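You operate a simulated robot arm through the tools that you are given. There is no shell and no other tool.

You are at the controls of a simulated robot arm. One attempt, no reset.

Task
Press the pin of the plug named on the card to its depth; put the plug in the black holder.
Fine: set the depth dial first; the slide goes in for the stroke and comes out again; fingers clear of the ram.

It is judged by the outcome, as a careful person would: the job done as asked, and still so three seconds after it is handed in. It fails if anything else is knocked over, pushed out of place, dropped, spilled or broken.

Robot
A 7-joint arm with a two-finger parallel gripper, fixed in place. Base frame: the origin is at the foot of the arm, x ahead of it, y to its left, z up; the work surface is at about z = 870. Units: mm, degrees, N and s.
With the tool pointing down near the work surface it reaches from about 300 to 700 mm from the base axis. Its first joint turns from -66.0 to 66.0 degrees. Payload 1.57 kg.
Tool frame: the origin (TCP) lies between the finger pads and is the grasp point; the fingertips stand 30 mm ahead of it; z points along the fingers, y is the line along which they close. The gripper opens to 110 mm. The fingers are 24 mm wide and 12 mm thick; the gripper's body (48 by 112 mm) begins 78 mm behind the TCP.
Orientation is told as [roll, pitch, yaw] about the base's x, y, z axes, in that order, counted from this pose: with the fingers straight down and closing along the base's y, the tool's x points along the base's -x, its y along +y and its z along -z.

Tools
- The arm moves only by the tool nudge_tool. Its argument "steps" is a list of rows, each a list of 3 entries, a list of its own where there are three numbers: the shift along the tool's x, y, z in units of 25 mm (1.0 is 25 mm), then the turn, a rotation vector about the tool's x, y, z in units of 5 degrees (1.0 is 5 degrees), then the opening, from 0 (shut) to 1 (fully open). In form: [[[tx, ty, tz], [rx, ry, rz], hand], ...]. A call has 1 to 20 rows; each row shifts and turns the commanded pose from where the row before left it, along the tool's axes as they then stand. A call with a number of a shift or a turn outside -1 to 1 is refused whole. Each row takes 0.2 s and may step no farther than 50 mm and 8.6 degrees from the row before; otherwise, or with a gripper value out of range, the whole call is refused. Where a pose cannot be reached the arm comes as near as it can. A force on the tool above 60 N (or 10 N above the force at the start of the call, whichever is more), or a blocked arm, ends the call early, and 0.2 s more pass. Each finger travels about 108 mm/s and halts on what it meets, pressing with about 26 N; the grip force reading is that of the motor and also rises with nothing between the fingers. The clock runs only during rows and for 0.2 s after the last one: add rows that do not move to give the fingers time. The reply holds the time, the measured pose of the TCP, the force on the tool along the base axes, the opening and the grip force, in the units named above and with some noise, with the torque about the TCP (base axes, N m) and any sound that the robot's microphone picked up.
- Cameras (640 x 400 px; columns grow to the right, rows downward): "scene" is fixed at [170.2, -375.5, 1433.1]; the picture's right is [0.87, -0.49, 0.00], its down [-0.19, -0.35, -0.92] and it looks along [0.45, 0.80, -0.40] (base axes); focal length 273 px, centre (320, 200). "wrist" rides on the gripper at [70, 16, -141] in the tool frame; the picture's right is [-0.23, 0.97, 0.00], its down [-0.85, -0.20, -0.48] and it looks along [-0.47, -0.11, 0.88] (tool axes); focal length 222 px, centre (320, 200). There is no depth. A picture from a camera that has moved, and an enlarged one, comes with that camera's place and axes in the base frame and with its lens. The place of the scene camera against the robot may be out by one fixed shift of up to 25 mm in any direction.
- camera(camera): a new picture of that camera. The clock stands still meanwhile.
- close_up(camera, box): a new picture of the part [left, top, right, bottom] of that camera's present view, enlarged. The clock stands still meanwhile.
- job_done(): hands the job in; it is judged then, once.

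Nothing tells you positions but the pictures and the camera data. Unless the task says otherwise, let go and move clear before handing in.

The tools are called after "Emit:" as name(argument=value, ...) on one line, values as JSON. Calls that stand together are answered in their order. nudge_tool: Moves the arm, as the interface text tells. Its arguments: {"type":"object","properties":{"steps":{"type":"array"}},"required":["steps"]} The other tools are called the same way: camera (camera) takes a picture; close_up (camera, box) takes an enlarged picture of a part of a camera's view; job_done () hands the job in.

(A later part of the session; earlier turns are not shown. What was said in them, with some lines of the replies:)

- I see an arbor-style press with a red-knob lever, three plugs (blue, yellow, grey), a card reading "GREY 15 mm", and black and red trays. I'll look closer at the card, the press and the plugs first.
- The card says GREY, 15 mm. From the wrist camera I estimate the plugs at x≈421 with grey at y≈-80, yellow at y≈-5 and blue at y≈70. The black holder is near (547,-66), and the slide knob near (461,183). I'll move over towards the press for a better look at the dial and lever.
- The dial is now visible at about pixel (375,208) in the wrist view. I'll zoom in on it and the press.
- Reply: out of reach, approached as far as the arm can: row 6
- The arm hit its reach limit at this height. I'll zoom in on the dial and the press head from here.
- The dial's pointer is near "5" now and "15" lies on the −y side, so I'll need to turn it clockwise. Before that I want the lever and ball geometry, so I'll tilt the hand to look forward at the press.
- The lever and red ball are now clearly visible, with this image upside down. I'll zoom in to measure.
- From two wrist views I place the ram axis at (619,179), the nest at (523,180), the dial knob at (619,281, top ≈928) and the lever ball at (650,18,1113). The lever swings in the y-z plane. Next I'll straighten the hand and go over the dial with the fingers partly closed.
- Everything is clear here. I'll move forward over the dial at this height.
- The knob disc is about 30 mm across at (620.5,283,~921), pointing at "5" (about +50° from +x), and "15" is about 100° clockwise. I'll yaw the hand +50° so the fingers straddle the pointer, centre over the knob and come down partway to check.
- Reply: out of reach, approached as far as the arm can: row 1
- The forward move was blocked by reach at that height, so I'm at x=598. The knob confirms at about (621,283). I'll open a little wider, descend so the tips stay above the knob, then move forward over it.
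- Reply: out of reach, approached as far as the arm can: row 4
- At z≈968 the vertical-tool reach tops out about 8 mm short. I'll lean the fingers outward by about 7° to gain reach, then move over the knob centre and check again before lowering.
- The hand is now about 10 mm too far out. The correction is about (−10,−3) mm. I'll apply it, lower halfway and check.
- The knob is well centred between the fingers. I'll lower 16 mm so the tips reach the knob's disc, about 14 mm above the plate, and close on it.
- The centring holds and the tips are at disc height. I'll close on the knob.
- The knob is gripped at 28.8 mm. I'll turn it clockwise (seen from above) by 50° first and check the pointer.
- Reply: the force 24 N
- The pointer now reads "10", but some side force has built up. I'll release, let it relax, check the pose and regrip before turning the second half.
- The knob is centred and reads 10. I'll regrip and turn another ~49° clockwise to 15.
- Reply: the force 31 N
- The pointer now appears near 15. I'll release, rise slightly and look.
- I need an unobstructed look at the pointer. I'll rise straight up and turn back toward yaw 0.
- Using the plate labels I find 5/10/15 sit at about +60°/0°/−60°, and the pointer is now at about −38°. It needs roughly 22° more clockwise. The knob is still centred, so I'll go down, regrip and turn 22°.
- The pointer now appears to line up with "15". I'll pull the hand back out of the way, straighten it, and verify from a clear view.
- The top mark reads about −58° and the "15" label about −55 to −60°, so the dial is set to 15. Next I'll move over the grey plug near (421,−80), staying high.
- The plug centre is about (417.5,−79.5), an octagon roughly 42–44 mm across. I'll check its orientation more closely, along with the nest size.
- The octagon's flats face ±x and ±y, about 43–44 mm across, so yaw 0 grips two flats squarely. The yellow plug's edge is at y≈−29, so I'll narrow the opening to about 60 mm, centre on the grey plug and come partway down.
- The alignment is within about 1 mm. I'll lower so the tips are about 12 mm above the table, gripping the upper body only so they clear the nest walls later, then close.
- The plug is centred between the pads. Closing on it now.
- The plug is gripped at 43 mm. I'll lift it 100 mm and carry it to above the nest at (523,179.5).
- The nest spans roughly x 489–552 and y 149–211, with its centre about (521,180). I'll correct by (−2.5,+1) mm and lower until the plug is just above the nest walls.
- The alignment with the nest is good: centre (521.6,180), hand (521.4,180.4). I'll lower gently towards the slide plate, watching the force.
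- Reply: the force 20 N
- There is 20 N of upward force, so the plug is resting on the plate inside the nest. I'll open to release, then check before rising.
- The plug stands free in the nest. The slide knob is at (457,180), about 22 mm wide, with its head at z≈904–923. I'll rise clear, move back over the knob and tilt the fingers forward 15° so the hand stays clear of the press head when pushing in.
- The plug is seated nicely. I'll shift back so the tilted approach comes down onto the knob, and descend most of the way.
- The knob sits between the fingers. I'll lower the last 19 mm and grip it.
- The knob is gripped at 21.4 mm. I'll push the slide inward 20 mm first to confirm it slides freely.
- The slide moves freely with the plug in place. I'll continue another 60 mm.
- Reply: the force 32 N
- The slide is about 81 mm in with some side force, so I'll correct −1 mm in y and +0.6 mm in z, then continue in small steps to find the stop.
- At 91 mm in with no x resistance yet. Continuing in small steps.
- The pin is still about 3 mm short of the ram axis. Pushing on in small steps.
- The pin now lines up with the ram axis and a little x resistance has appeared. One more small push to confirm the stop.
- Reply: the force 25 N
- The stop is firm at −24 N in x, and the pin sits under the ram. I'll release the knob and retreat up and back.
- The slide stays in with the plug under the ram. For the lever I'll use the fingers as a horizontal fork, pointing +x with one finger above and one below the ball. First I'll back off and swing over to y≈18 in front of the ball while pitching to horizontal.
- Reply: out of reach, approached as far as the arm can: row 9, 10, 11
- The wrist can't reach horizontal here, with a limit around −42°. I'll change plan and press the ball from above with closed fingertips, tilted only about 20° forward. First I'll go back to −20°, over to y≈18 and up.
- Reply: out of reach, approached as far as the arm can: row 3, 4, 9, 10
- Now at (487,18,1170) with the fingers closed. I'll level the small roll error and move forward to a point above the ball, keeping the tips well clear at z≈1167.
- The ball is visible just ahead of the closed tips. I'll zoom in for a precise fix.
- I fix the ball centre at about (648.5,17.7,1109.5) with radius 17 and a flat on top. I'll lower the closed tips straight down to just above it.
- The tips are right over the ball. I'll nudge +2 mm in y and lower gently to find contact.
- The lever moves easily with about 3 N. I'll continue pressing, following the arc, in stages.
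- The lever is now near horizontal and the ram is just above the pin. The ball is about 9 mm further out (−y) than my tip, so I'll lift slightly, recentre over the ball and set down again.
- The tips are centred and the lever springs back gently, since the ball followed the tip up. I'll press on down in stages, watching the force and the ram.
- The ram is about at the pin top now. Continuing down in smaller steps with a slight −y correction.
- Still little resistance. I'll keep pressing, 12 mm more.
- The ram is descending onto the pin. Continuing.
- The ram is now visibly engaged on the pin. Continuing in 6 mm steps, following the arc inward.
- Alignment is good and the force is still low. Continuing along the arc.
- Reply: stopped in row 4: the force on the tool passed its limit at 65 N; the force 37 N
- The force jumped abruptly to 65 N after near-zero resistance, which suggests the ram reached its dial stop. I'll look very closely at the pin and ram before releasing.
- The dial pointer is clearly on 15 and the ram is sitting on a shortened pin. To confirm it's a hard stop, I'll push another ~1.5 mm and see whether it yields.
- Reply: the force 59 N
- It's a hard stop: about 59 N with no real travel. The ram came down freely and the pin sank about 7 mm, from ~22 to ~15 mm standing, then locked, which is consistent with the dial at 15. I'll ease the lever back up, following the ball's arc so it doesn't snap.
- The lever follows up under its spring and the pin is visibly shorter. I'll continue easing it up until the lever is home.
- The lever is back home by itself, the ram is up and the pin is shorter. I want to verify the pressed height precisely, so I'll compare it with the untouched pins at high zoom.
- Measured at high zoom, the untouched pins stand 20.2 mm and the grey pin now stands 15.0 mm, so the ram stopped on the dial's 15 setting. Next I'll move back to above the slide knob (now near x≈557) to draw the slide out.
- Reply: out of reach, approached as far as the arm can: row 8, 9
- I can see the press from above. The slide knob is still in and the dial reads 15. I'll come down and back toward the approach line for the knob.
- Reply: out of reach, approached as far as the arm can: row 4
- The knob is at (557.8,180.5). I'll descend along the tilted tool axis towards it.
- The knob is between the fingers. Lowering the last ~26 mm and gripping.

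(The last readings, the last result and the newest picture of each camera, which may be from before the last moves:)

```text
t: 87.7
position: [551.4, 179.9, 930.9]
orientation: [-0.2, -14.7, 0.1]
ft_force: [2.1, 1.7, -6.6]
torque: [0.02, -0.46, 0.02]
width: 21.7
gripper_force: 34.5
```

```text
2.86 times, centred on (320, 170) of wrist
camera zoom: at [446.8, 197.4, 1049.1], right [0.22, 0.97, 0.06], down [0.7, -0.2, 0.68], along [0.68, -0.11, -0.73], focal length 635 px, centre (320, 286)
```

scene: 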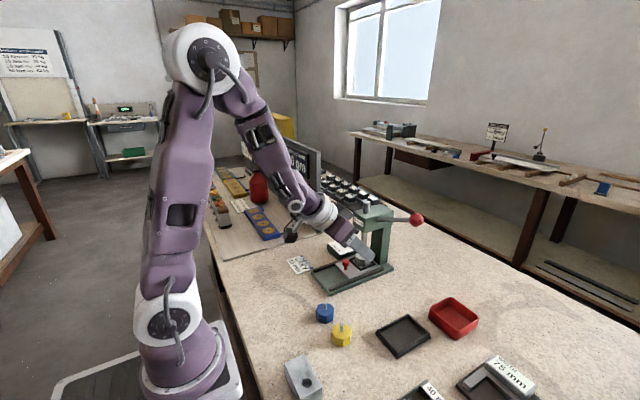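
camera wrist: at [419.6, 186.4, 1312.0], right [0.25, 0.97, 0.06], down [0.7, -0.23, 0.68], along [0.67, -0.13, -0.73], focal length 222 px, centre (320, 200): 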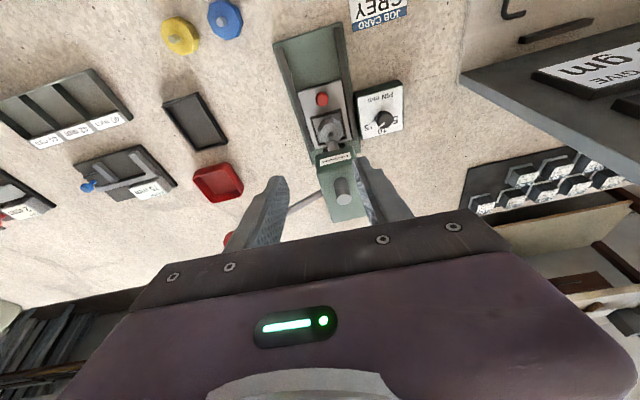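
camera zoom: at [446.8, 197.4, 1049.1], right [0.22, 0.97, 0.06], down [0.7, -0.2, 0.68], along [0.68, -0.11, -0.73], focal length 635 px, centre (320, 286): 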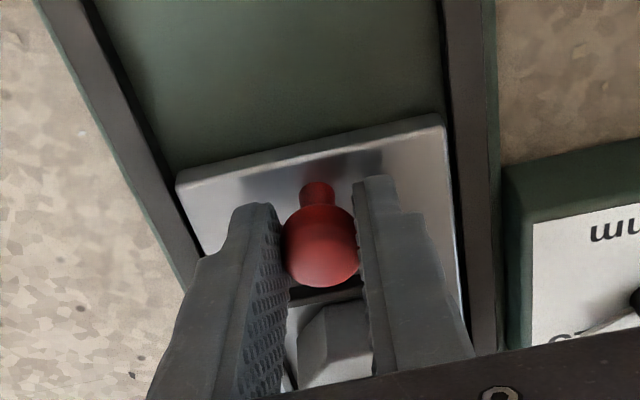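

Gripped. Now drawing the slide out in −x, first 40 mm.

Emit:
nudge_tool(steps=[[[0.386, 0, -0.1035], [0, 0, 0], 0.12], [[0.386, 0, -0.1035], [0, 0, 0], 0.12], [[0.386, 0, -0.1035], [0, 0, 0], 0.12], [[0.386, 0, -0.1035], [0, 0, 0], 0.12], [[0, 0, 0], [0, 0, 0], 0.12]])

Emit:
close_up(camera="scene", box=[300, 210, 390, 290])

```text
t: 88.9
position: [511.3, 180.7, 931.0]
orientation: [-0.2, -14.9, 0.0]
ft_force: [0.9, -8.4, -9.7]
torque: [-0.1, 0.08, -0.12]
width: 21.4
gripper_force: 34.7
```

```text
5.00 times, centred on (345, 250) of scene
camera zoom: at [170.3, -375.6, 1433.0], right [0.87, -0.49, 0.0], down [-0.19, -0.35, -0.92], along [0.45, 0.8, -0.4], focal length 1367 px, centre (195, -50)
```

zoom: 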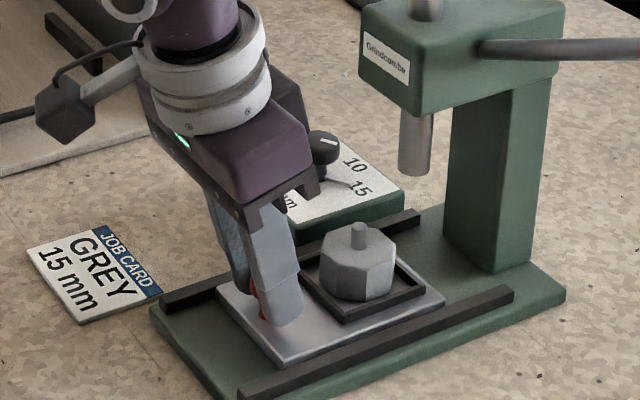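

The slide is coming out smoothly with the plug seated. Continuing the remaining travel.

Emit:
nudge_tool(steps=[[[0.386, -0.02, -0.1035], [0, 0, 0], 0.12], [[0.386, 0, -0.1035], [0, 0, 0], 0.12], [[0.386, 0, -0.1035], [0, 0, 0], 0.12], [[0.386, 0, -0.1035], [0, 0, 0], 0.12], [[0.386, 0, -0.1035], [0, 0, 0], 0.12], [[0, 0, 0], [0, 0, 0], 0.12]])

```text
t: 90.3
position: [462.3, 179.6, 932.7]
orientation: [-0.1, -14.7, 0.1]
ft_force: [-1.1, -0.8, -25.3]
torque: [-0.04, 0.28, 0.0]
width: 21.7
gripper_force: 34.4
```

About 11 mm to go. I'll correct z slightly downward and finish in small steps to the outer stop.

Emit:
nudge_tool(steps=[[[0.2, 0, -0.005], [0, 0, 0], 0.12], [[0.193, 0, -0.052], [0, 0, 0], 0.12], [[0, 0, 0], [0, 0, 0], 0.12]])

Emit:
nudge_tool(steps=[[[0.058, 0, -0.016], [0, 0, 0], 0.12], [[0, 0, 0], [0, 0, 0], 0.12]])

Emit:
close_up(camera="scene", box=[290, 210, 400, 300])

```text
t: 91.1
position: [454.4, 180.4, 932.7]
orientation: [0.0, -15.1, 0.0]
ft_force: [0.8, -2.1, 1.5]
torque: [-0.05, -0.8, -0.07]
width: 21.5
gripper_force: 35.0
```

```text
t: 91.7
position: [452.0, 179.1, 932.0]
orientation: [0.0, -14.9, 0.0]
ft_force: [1.4, 5.1, 11.1]
torque: [0.1, -0.15, 0.01]
width: 21.6
gripper_force: 35.0
```

```text
4.44 times, centred on (345, 255) of scene
camera zoom: at [170.0, -375.4, 1433.1], right [0.87, -0.49, 0.0], down [-0.19, -0.35, -0.92], along [0.45, 0.8, -0.4], focal length 1215 px, centre (209, -44)
```

zoom: 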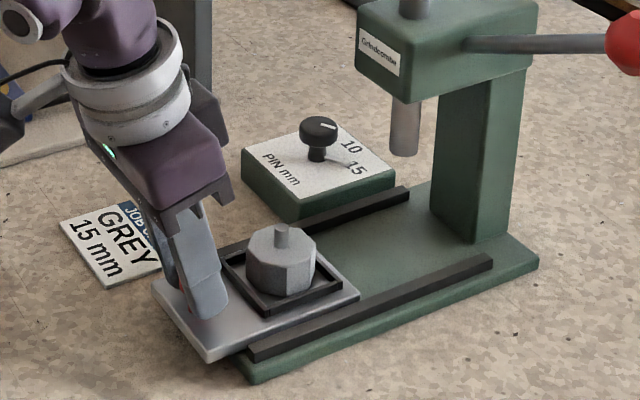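

The slide looks back at its original place. One tiny extra pull to seat it at the outer stop.

Emit:
nudge_tool(steps=[[[0.05, 0, -0.013], [0, 0, 0], 0.12], [[0, 0, 0], [0, 0, 0], 0.12]])

```text
t: 92.3
position: [449.7, 180.6, 932.3]
orientation: [0.0, -15.0, 0.1]
ft_force: [3.8, 10.8, 23.9]
torque: [0.25, -0.34, 0.06]
width: 21.5
gripper_force: 34.7
```

Resistance is appearing, so the slide is out. I'll release and retreat up along the tool axis.

Emit:
nudge_tool(steps=[[[0, 0, 0], [0, 0, 0], 0.3], [[0, 0, 0], [0, 0, 0], 0.5], [[0, 0, 0], [0, 0, 0], 0.5], [[0, 0, -1], [0, 0, 0], 0.5], [[0, 0, -1], [0, 0, 0], 0.5], [[0, 0, -1], [0, 0, 0], 0.5], [[0, 0, 0], [0, 0, 0], 0.5]])

Emit:
close_up(camera="wrist", box=[240, 60, 400, 220])

Emit:
close_up(camera="scene", box=[290, 210, 400, 300])

```text
t: 93.9
position: [431.6, 180.3, 1005.3]
orientation: [-0.1, -14.9, 0.0]
ft_force: [-0.3, -1.3, 0.1]
torque: [0.01, -0.03, -0.03]
width: 54.9
gripper_force: 0.0
```

```text
2.50 times, centred on (320, 140) of wrist
camera zoom: at [327.5, 198.9, 1123.0], right [0.22, 0.97, 0.06], down [0.7, -0.2, 0.68], along [0.68, -0.11, -0.73], focal length 555 px, centre (320, 350)
```

zoom: 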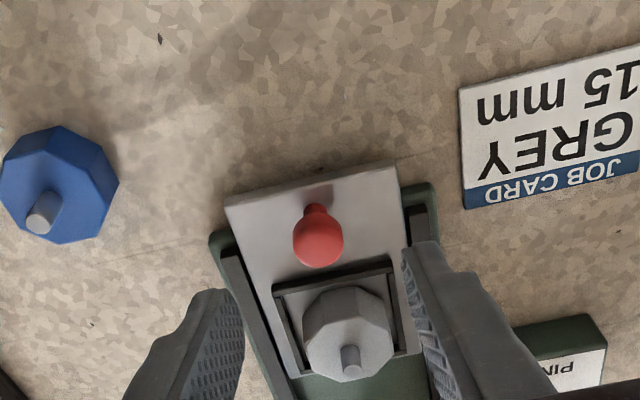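

```text
4.44 times, centred on (345, 255) of scene
camera zoom: at [170.2, -375.5, 1433.1], right [0.87, -0.49, 0.0], down [-0.19, -0.35, -0.92], along [0.45, 0.8, -0.4], focal length 1215 px, centre (209, -44)
```

zoom: 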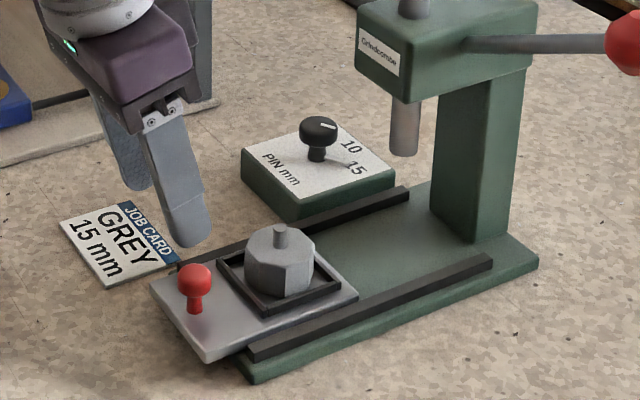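

The slide is out with the pressed plug in its nest. I'll straighten the hand and move over the plug.

Emit:
nudge_tool(steps=[[[0, 0, 0], [0, 1, 0], 0.55], [[0, 0, 0], [0, 1, 0], 0.55], [[0, 0, 0], [0, 0.98, 0], 0.55], [[-0.9, 0, 0], [0, 0, 0], 0.55], [[-0.9, 0, 0], [0, 0, 0], 0.55], [[-0.9, 0, 0], [0, 0, 0], 0.55], [[-0.88, 0, 0], [0, 0, 0], 0.55], [[0, 0, 0], [0, 0, 0], 0.55]])

Emit:
close_up(camera="wrist", box=[240, 80, 400, 220])

```text
t: 95.7
position: [516.4, 180.6, 1001.3]
orientation: [-0.1, 0.0, 0.0]
ft_force: [-0.5, -0.6, -0.3]
torque: [0.04, 0.0, -0.03]
width: 60.6
gripper_force: 0.0
```

```text
2.86 times, centred on (320, 150) of wrist
camera zoom: at [446.6, 197.4, 1142.2], right [0.23, 0.97, 0.0], down [0.86, -0.2, 0.48], along [0.47, -0.11, -0.88], focal length 635 px, centre (320, 343)
```

zoom: 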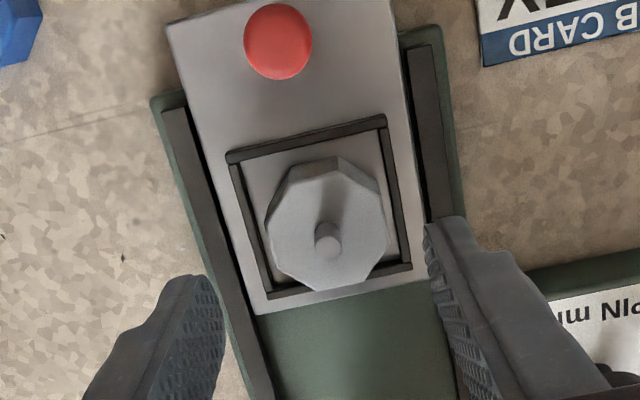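

The plug centre is at about (521,182). I'll centre on it and lower to the same height I released it at.

Emit:
nudge_tool(steps=[[[-0.19, 0.06, 0.7], [0, 0, 0], 0.53], [[0, 0, 0.7], [0, 0, 0], 0.53], [[0, 0, 0.7], [0, 0, 0], 0.53], [[0, 0, 0], [0, 0, 0], 0.53]])

Emit:
close_up(camera="wrist", box=[240, 80, 400, 220])

Emit:
close_up(camera="scene", box=[310, 240, 370, 285])

```text
t: 96.7
position: [523.7, 180.8, 949.5]
orientation: [-0.2, 0.1, 0.0]
ft_force: [0.1, 0.4, -0.9]
torque: [0.0, 0.0, -0.01]
width: 58.1
gripper_force: 0.2
```

```text
2.86 times, centred on (320, 150) of wrist
camera zoom: at [453.1, 198.4, 1090.6], right [0.23, 0.97, 0.0], down [0.86, -0.2, 0.48], along [0.47, -0.11, -0.88], focal length 635 px, centre (320, 343)
```

zoom: 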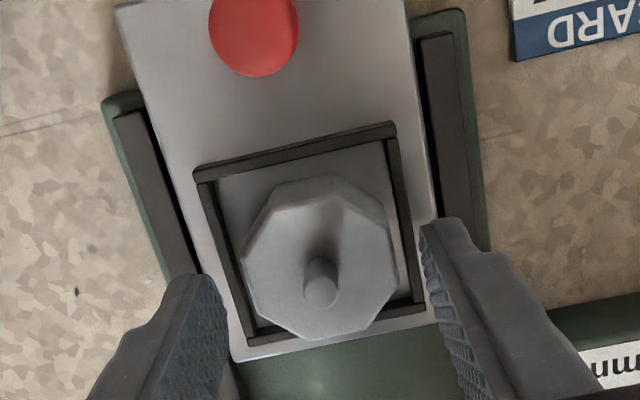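

```text
8.89 times, centred on (340, 262) of scene
camera zoom: at [170.2, -375.5, 1433.1], right [0.87, -0.49, 0.0], down [-0.19, -0.35, -0.92], along [0.45, 0.8, -0.4], focal length 2431 px, centre (142, -356)
```

zoom: 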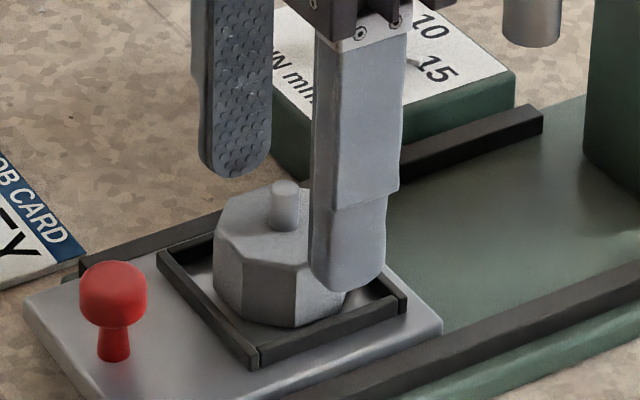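

Well centred. Lowering the last 16 mm and closing on the body.

Emit:
nudge_tool(steps=[[[0.06, 0, 0.33], [0, 0, 0], 0.53], [[0, 0, 0.33], [0, 0, 0], 0.53], [[0, 0, 0], [0, 0, 0], 0.42], [[0, 0, 0], [0, 0, 0], 0.32], [[0, 0, 0], [0, 0, 0], 0.32], [[0, 0, 0], [0, 0, 0], 0.32]])

Emit:
close_up(camera="wrist", box=[240, 80, 400, 220])

Emit:
close_up(camera="scene", box=[310, 240, 370, 285])

```text
t: 98.1
position: [522.5, 180.0, 933.5]
orientation: [-0.2, 0.1, 0.0]
ft_force: [0.4, -0.5, -0.2]
torque: [-0.03, 0.01, 0.01]
width: 43.2
gripper_force: 26.1
```

```text
2.86 times, centred on (320, 150) of wrist
camera zoom: at [452.7, 197.5, 1074.8], right [0.23, 0.97, 0.0], down [0.86, -0.2, 0.48], along [0.47, -0.11, -0.88], focal length 635 px, centre (320, 343)
```

zoom: 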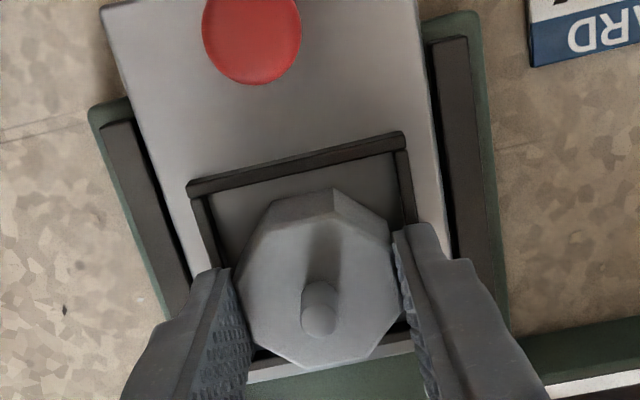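

```text
8.89 times, centred on (340, 262) of scene
camera zoom: at [170.2, -375.5, 1433.1], right [0.87, -0.49, 0.0], down [-0.19, -0.35, -0.92], along [0.45, 0.8, -0.4], focal length 2431 px, centre (142, -356)
```

zoom: 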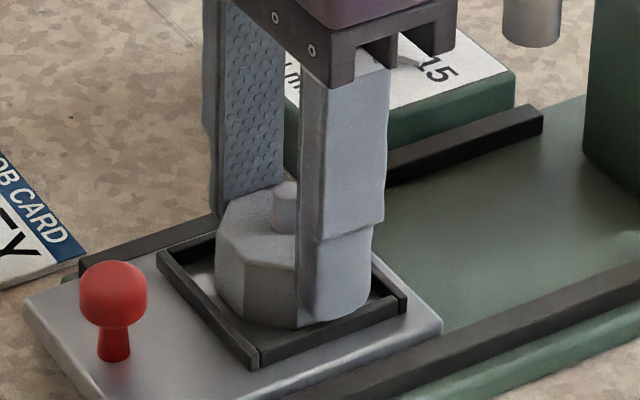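

Gripped. Lifting straight up and carrying the plug over the black holder near (547,−66).

Emit:
nudge_tool(steps=[[[0, 0, -0.5], [0, 0, 0], 0.32], [[0, 0, -1], [0, 0, 0], 0.32], [[0, 0, -1], [0, 0, 0], 0.32], [[0, 0, -0.5], [0, 0, 0], 0.32], [[-0.1, -0.984, 0], [0, 0, 0], 0.32], [[-0.1, -0.984, 0], [0, 0, 0], 0.32], [[-0.1, -0.984, 0], [0, 0, 0], 0.32], [[-0.1, -0.984, 0], [0, 0, 0], 0.32], [[-0.1, -0.984, 0], [0, 0, 0], 0.32], [[-0.1, -0.984, 0], [0, 0, 0], 0.32], [[-0.1, -0.984, 0], [0, 0, 0], 0.32], [[-0.1, -0.984, 0], [0, 0, 0], 0.32], [[-0.1, -0.984, 0], [0, 0, 0], 0.32], [[-0.1, -0.984, 0], [0, 0, 0], 0.32], [[0, 0, 0], [0, 0, 0], 0.32]])

Emit:
camera(camera="wrist")

Emit:
close_up(camera="wrist", box=[230, 80, 410, 230])

Emit:
close_up(camera="scene", box=[330, 260, 470, 370])

```text
t: 101.3
position: [547.5, -66.3, 1008.8]
orientation: [-0.3, 0.0, 0.0]
ft_force: [0.0, 1.1, -0.8]
torque: [-0.01, 0.03, 0.0]
width: 43.1
gripper_force: 25.6
```

```text
taken
camera wrist: at [477.5, -47.6, 1149.2], right [0.23, 0.97, 0.0], down [0.86, -0.2, 0.48], along [0.47, -0.11, -0.88], focal length 222 px, centre (320, 200)
```

wrist: 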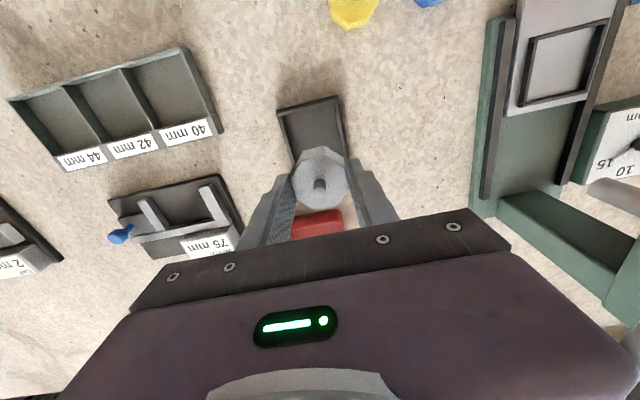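

```text
2.67 times, centred on (320, 155) of wrist
camera zoom: at [477.5, -47.6, 1149.2], right [0.23, 0.97, 0.0], down [0.86, -0.2, 0.48], along [0.47, -0.11, -0.88], focal length 592 px, centre (320, 320)
```

zoom: 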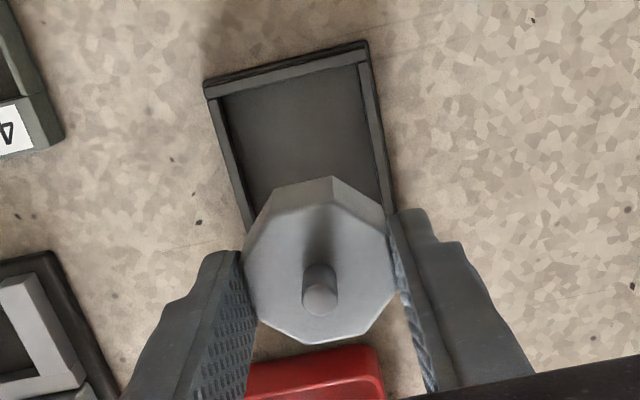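

```text
3.64 times, centred on (400, 315) of scene
camera zoom: at [170.2, -375.5, 1433.1], right [0.87, -0.49, 0.0], down [-0.19, -0.35, -0.92], along [0.45, 0.8, -0.4], focal length 994 px, centre (29, -218)
```

zoom: 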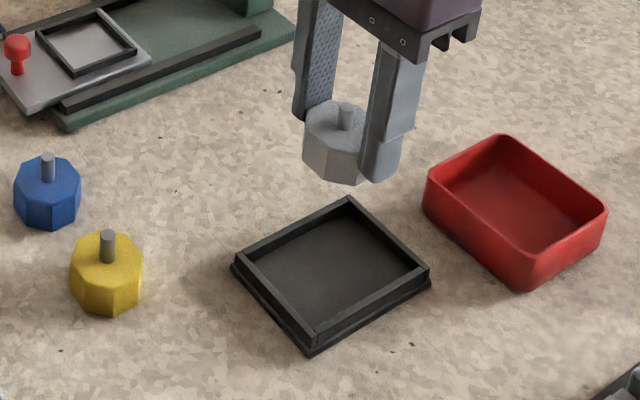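

The holder spans x≈498–602 and y≈−102 to −33, so its centre is about (550,−67) and the plug is well over it. I'll lower most of the way and check.

Emit:
nudge_tool(steps=[[[0, -0.04, 0.8], [0, 0, 0], 0.32], [[0, 0, 0.8], [0, 0, 0], 0.32], [[0, 0, 0.8], [0, 0, 0], 0.32], [[0, 0, 0.5], [0, 0, 0], 0.32], [[0, 0, 0], [0, 0, 0], 0.32]])

Emit:
close_up(camera="wrist", box=[230, 80, 410, 230])

Emit:
close_up(camera="scene", box=[350, 290, 450, 370])

```text
t: 102.5
position: [549.1, -65.7, 936.9]
orientation: [-0.2, 0.1, 0.0]
ft_force: [-0.1, 0.1, -0.1]
torque: [0.03, -0.01, -0.01]
width: 43.2
gripper_force: 26.4
```

```text
2.67 times, centred on (320, 155) of wrist
camera zoom: at [477.9, -47.7, 1077.4], right [0.23, 0.97, 0.0], down [0.86, -0.2, 0.48], along [0.47, -0.11, -0.88], focal length 592 px, centre (320, 320)
```

zoom: 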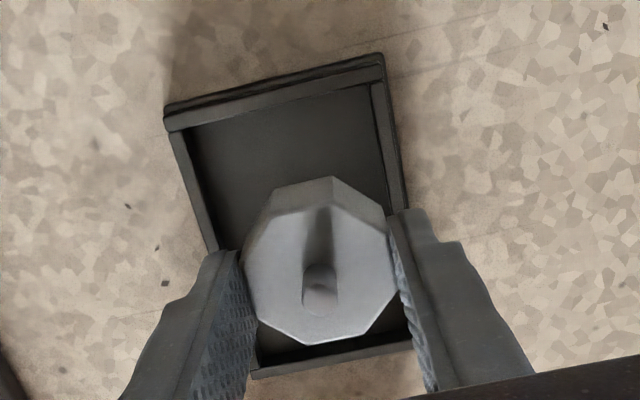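

```text
5.00 times, centred on (400, 330) of scene
camera zoom: at [170.2, -375.5, 1433.1], right [0.87, -0.49, 0.0], down [-0.19, -0.35, -0.92], along [0.45, 0.8, -0.4], focal length 1367 px, centre (-80, -450)
```

zoom: 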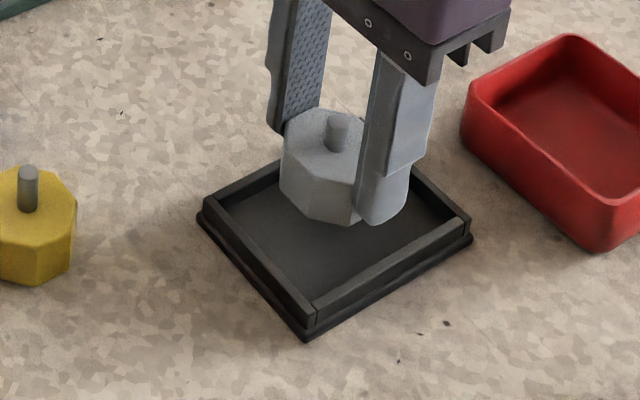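

The holder's walls are fairly tall and its narrow side (y) is tight for the fingers. I'll rise 50 mm and yaw 90° so the fingers lie along the holder's long x direction instead.

Emit:
nudge_tool(steps=[[[0, -0.08, -1], [0, 0, 0], 0.32], [[0, 0, -1], [0, 0, 0], 0.32], [[0, 0, 0], [0, 0, -1], 0.32], [[0, 0, 0], [0, 0, -1], 0.32], [[0, 0, 0], [0, 0, -1], 0.32], [[0, 0, 0], [0, 0, -1], 0.32], [[0, 0, 0], [0, 0, -1], 0.32], [[0, 0, 0], [0, 0, -1], 0.32], [[0, 0, 0], [0, 0, -1], 0.32], [[0, 0, 0], [0, 0, -1], 0.32], [[0, 0, 0], [0, 0, -1], 0.32], [[0, 0, 0], [0, 0, -1], 0.32], [[0, 0, 0], [0, 0, -1], 0.32], [[0, 0, 0], [0, 0, -1], 0.32], [[0, 0, 0], [0, 0, -1], 0.32], [[0, 0, 0], [0, 0, -1], 0.32], [[0, 0, 0], [0, 0, -1], 0.32], [[0, 0, 0], [0, 0, -1], 0.32], [[0, 0, 0], [0, 0, -1], 0.32], [[0, 0, 0], [0, 0, -1], 0.32]])

Emit:
camera(camera="wrist")

Emit:
close_up(camera="scene", box=[350, 270, 450, 370])

```text
t: 106.7
position: [547.8, -68.9, 986.4]
orientation: [0.0, 0.2, 90.2]
ft_force: [-0.3, 0.0, -0.3]
torque: [0.0, -0.01, 0.04]
width: 43.2
gripper_force: 26.2
```

```text
taken
camera wrist: at [530.6, -136.9, 1128.4], right [-0.97, 0.23, 0.0], down [0.2, 0.86, 0.48], along [0.11, 0.46, -0.88], focal length 222 px, centre (320, 200)
```

wrist: 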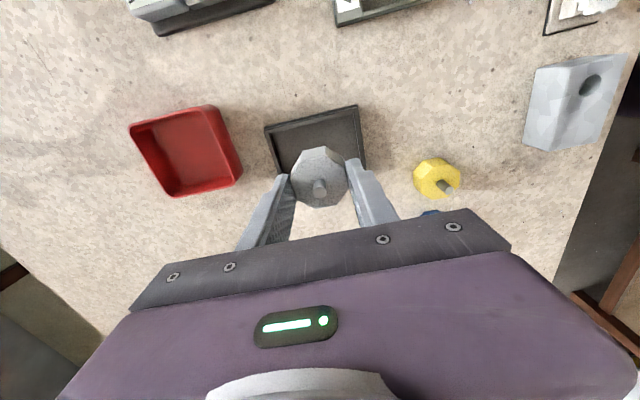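

```text
4.00 times, centred on (400, 320) of scene
camera zoom: at [170.2, -375.5, 1433.1], right [0.87, -0.49, 0.0], down [-0.19, -0.35, -0.92], along [0.45, 0.8, -0.4], focal length 1094 px, centre (0, -280)
```

zoom: 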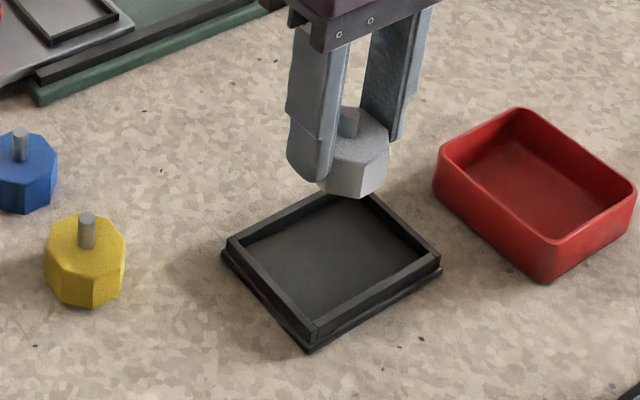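

The fingers now lie along the holder's long direction and the hand is at the holder's centre. Lowering towards the floor of the holder.

Emit:
nudge_tool(steps=[[[0, 0, 0.8], [0, 0, 0], 0.32], [[0, 0, 0.8], [0, 0, 0], 0.32], [[0, 0, 0.4], [0, 0, 0], 0.32], [[0, 0, 0], [0, 0, 0], 0.32]])

Emit:
close_up(camera="wrist", box=[230, 80, 410, 230])

Emit:
close_up(camera="scene", box=[360, 300, 440, 370])

```text
t: 107.7
position: [547.2, -69.2, 938.0]
orientation: [0.1, 0.1, 90.0]
ft_force: [0.7, 0.4, -0.9]
torque: [-0.02, 0.02, 0.01]
width: 42.7
gripper_force: 25.8
```

```text
2.67 times, centred on (320, 155) of wrist
camera zoom: at [530.2, -137.4, 1079.1], right [-0.97, 0.23, 0.0], down [0.2, 0.86, 0.48], along [0.11, 0.46, -0.88], focal length 592 px, centre (320, 320)
```

zoom: 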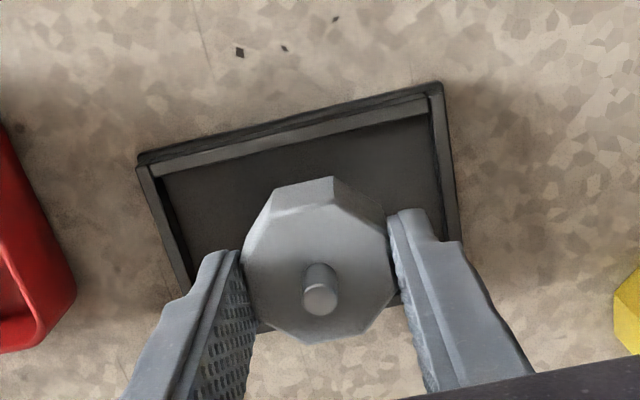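

```text
5.71 times, centred on (400, 335) of scene
camera zoom: at [170.2, -375.5, 1433.1], right [0.87, -0.49, 0.0], down [-0.19, -0.35, -0.92], along [0.45, 0.8, -0.4], focal length 1562 px, centre (-137, -571)
```

zoom: 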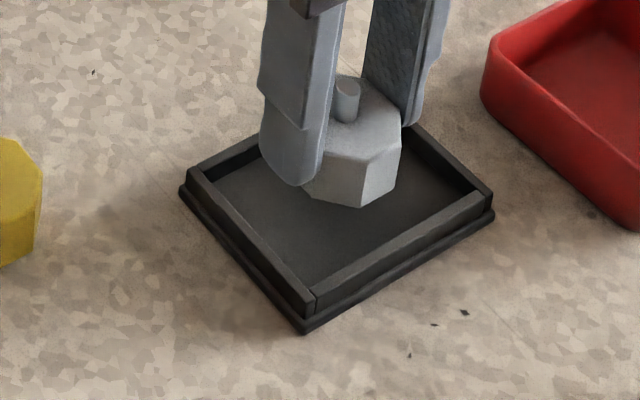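

Alignment is good. Lowering gently in small steps until the plug touches the holder floor.

Emit:
nudge_tool(steps=[[[0, -0.02, 0.32], [0, 0, 0], 0.32], [[0, 0, 0.1], [0, 0, 0], 0.32], [[0, 0, 0], [0, 0, 0], 0.32]])

Emit:
nudge_tool(steps=[[[0, 0, 0.1], [0, 0, 0], 0.32], [[0, 0, 0], [0, 0, 0], 0.32]])

```text
t: 108.5
position: [547.7, -68.4, 926.3]
orientation: [0.0, 0.3, 90.0]
ft_force: [0.7, 0.2, -1.2]
torque: [-0.01, -0.01, -0.01]
width: 43.1
gripper_force: 25.9
```

```text
t: 109.1
position: [547.9, -69.8, 925.0]
orientation: [-0.1, 0.1, 90.1]
ft_force: [0.1, 0.1, -1.1]
torque: [-0.01, 0.01, -0.01]
width: 43.3
gripper_force: 26.1
```

Emit:
nudge_tool(steps=[[[0, 0, 0.1], [0, 0, 0], 0.32], [[0, 0, 0], [0, 0, 0], 0.32]])

Emit:
nudge_tool(steps=[[[0, 0, 0.08], [0, 0, 0], 0.32], [[0, 0, 0], [0, 0, 0], 0.32]])

Emit:
close_up(camera="scene", box=[360, 300, 440, 370])

```text
t: 109.7
position: [549.3, -68.7, 921.2]
orientation: [-0.1, 0.2, 90.0]
ft_force: [0.5, -0.2, -0.7]
torque: [0.01, 0.03, -0.02]
width: 43.1
gripper_force: 25.7
```

```text
t: 110.3
position: [548.0, -68.6, 920.8]
orientation: [0.0, 0.2, 89.9]
ft_force: [0.5, 0.8, -1.0]
torque: [0.01, 0.0, 0.0]
width: 43.0
gripper_force: 26.2
```

```text
5.71 times, centred on (400, 335) of scene
camera zoom: at [170.2, -375.5, 1433.1], right [0.87, -0.49, 0.0], down [-0.19, -0.35, -0.92], along [0.45, 0.8, -0.4], focal length 1562 px, centre (-137, -571)
```

zoom: 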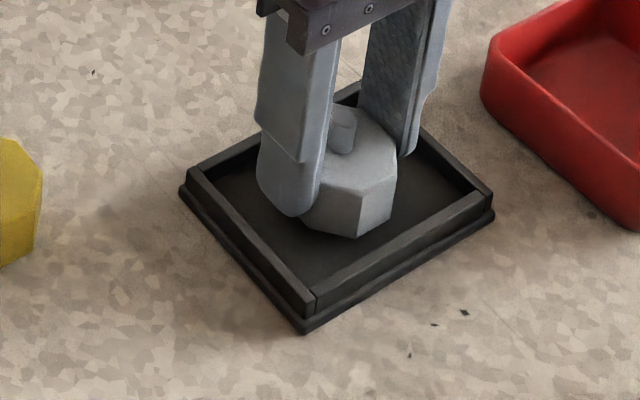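

No contact yet, with the plug bottom near z≈876. Continuing in 1.5 mm steps.

Emit:
nudge_tool(steps=[[[0, 0, 0.06], [0, 0, 0], 0.32], [[0, 0, 0], [0, 0, 0], 0.32]])

Emit:
nudge_tool(steps=[[[0, 0, 0.06], [0, 0, 0], 0.32], [[0, 0, 0], [0, 0, 0], 0.32]])

```text
t: 110.9
position: [548.8, -69.2, 919.0]
orientation: [0.0, 0.3, 89.9]
ft_force: [0.7, -0.5, -1.2]
torque: [0.01, 0.02, 0.03]
width: 43.2
gripper_force: 25.8
```

```text
t: 111.5
position: [548.8, -67.7, 917.4]
orientation: [-0.1, 0.2, 90.0]
ft_force: [-0.4, -0.1, -0.3]
torque: [0.02, 0.04, -0.01]
width: 43.7
gripper_force: 25.9
```

Emit:
nudge_tool(steps=[[[0, 0, 0.06], [0, 0, 0], 0.32], [[0, 0, 0], [0, 0, 0], 0.32]])

Emit:
close_up(camera="scene", box=[375, 310, 425, 355])

```text
t: 112.1
position: [547.4, -68.7, 916.8]
orientation: [0.0, 0.3, 90.0]
ft_force: [0.4, -0.1, -1.5]
torque: [-0.01, -0.02, 0.0]
width: 43.2
gripper_force: 26.6
```

```text
8.89 times, centred on (400, 332) of scene
camera zoom: at [170.2, -375.5, 1433.1], right [0.87, -0.49, 0.0], down [-0.19, -0.35, -0.92], along [0.45, 0.8, -0.4], focal length 2431 px, centre (-391, -978)
```

zoom: 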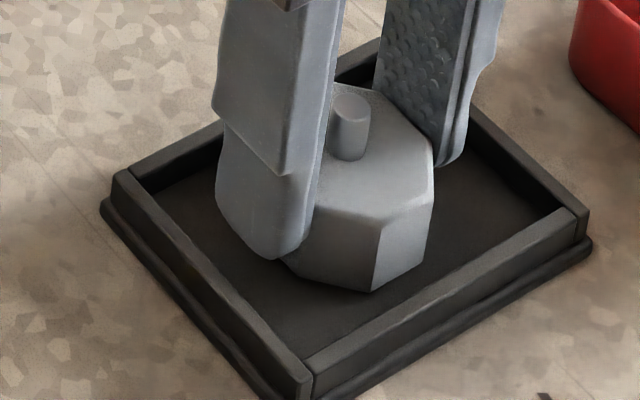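

Very close now. Continuing in 1 mm steps until contact.

Emit:
nudge_tool(steps=[[[0, 0, 0.05], [0, 0, 0], 0.32], [[0, 0, 0], [0, 0, 0], 0.32]])

Emit:
nudge_tool(steps=[[[0, 0, 0.04], [0, 0, 0], 0.32], [[0, 0, 0], [0, 0, 0], 0.32]])

```text
t: 112.7
position: [547.9, -68.9, 916.4]
orientation: [-0.2, 0.2, 90.1]
ft_force: [-6.0, -1.6, 18.9]
torque: [0.03, 0.15, 0.03]
width: 43.2
gripper_force: 25.9
```

```text
t: 113.3
position: [547.1, -66.2, 913.7]
orientation: [-0.2, 0.3, 90.0]
ft_force: [0.4, -6.2, 18.5]
torque: [-0.16, -0.03, 0.0]
width: 43.3
gripper_force: 26.6
```

Contact is confirmed at about 19 N. I'll release the plug and check before rising.

Emit:
nudge_tool(steps=[[[0, 0, -0.04], [0, 0, 0], 0.4], [[0, 0, 0], [0, 0, 0], 0.52], [[0, 0, 0], [0, 0, 0], 0.52]])

Emit:
close_up(camera="scene", box=[360, 300, 440, 370])

Emit:
close_up(camera="wrist", box=[230, 80, 410, 230])

```text
t: 114.1
position: [547.5, -67.8, 914.8]
orientation: [0.1, 0.3, 89.9]
ft_force: [0.4, -0.1, 0.2]
torque: [0.01, -0.01, -0.04]
width: 57.5
gripper_force: 0.0
```

```text
5.71 times, centred on (400, 335) of scene
camera zoom: at [170.2, -375.5, 1433.1], right [0.87, -0.49, 0.0], down [-0.19, -0.35, -0.92], along [0.45, 0.8, -0.4], focal length 1562 px, centre (-137, -571)
```

zoom: 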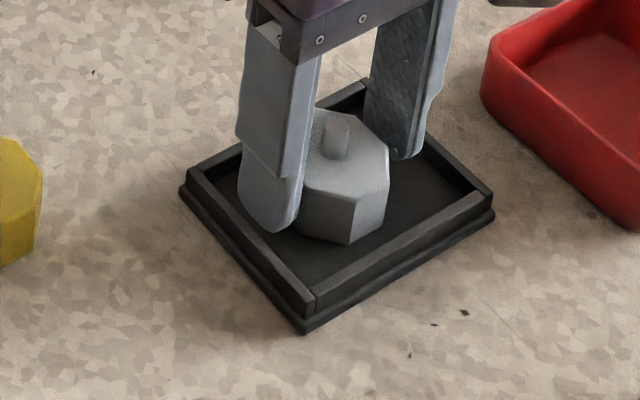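

```text
2.67 times, centred on (320, 155) of wrist
camera zoom: at [530.5, -135.7, 1056.1], right [-0.97, 0.23, 0.0], down [0.2, 0.86, 0.48], along [0.11, 0.46, -0.88], focal length 592 px, centre (320, 320)
```

zoom: 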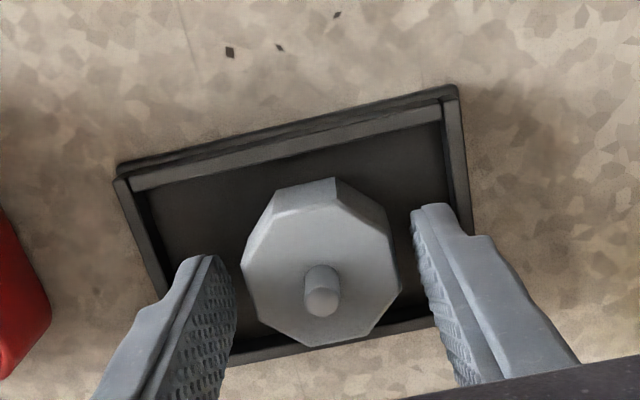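

The plug stands flat in the black holder, free of the fingers. I'll rise straight up and back away, then do a final check.

Emit:
nudge_tool(steps=[[[0, 0, -0.5], [0, 0, 0], 0.52], [[0, 0, -1], [0, 0, 0], 0.52], [[0, 0, -1], [0, 0, 0], 0.52], [[0, 0, -1], [0, 0, 0], 0.52], [[0, 0, -1], [0, 0, 0], 0.52], [[0, 0, -1], [0, 0, 0], 0.52], [[0, 0.9, -0.5], [0, 0, 0], 0.52], [[0, 0.9, -0.5], [0, 0, 0], 0.52], [[0, 0.9, 0], [0, 0, 0], 0.52], [[0, 0.9, 0], [0, 0, 0], 0.52], [[0, 0.9, 0], [0, 0, 0], 0.52], [[0, 0.9, 0], [0, 0, 0], 0.52], [[0, 0, 0], [0, 0, 0], 0.52]])

Emit:
camera(camera="scene")

Emit:
close_up(camera="scene", box=[385, 315, 415, 345])

Emit:
close_up(camera="scene", box=[270, 190, 430, 300])

```text
t: 116.9
position: [412.8, -67.2, 1078.2]
orientation: [0.1, 0.2, 90.1]
ft_force: [-0.8, -0.7, -0.1]
torque: [0.03, 0.01, 0.0]
width: 56.9
gripper_force: 0.1
```

```text
taken
```

scene: 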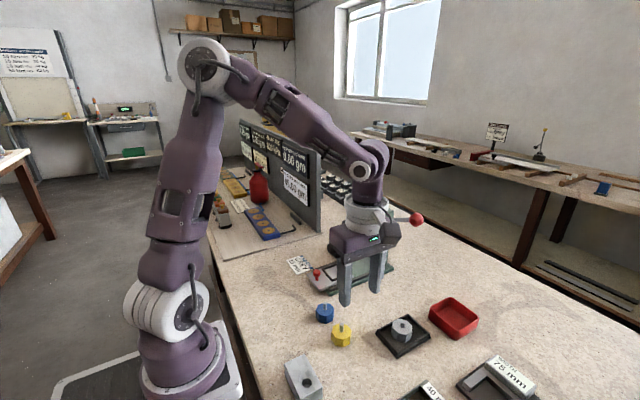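

```text
13.33 times, centred on (400, 330) of scene
camera zoom: at [170.2, -375.5, 1433.1], right [0.87, -0.49, 0.0], down [-0.19, -0.35, -0.92], along [0.45, 0.8, -0.4], focal length 3646 px, centre (-747, -1533)
```

zoom: 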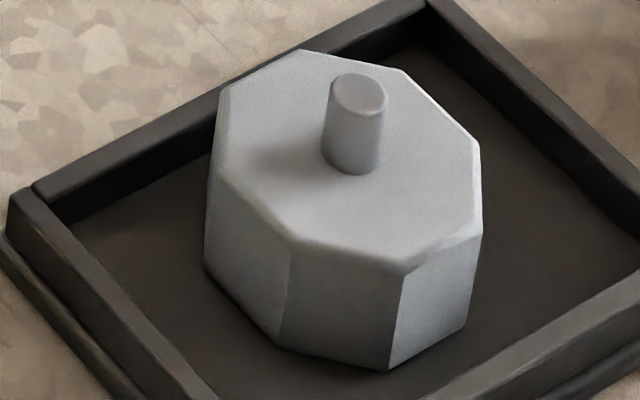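

```text
3.64 times, centred on (350, 245) of scene
camera zoom: at [170.2, -375.5, 1433.1], right [0.87, -0.49, 0.0], down [-0.19, -0.35, -0.92], along [0.45, 0.8, -0.4], focal length 994 px, centre (211, 36)
```

zoom: 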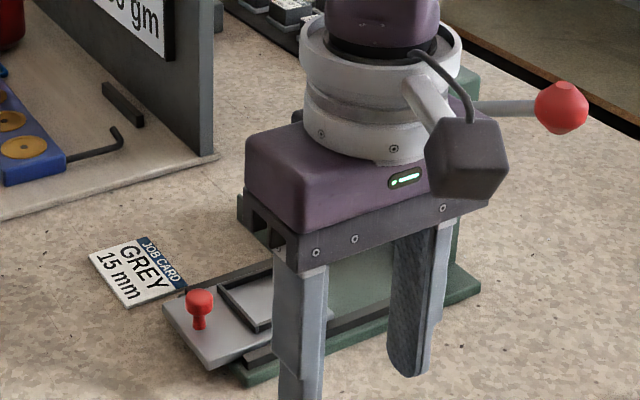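

The grey plug is in the black holder with its pin standing at about 15 mm. The dial is on 15, the slide is out, the lever is home, and nothing else has moved. The hand is open and well clear, so I'm handing in.

Emit:
job_done()

```text
The job is handed in.
```

I pressed the grey plug's pin with the dial on 15 and put the plug in the black holder, then handed the job in.

- **Depth:** I set the dial from 5 to 15 before the stroke. The ram came to a hard stop with the pin standing about 15 mm; it started at about 20 mm. I took the card's "15 mm" as the standing height, because that is where the press stopped. If it meant 15 mm of travel, the pin is too shallow.
- **Press:** The slide went in for the stroke and came back out. The lever returned to its home position by itself, and the fingers stayed clear of the ram.
- **Surroundings:** In the last pictures nothing else had been knocked or moved. The hand was open and well clear when I handed in.
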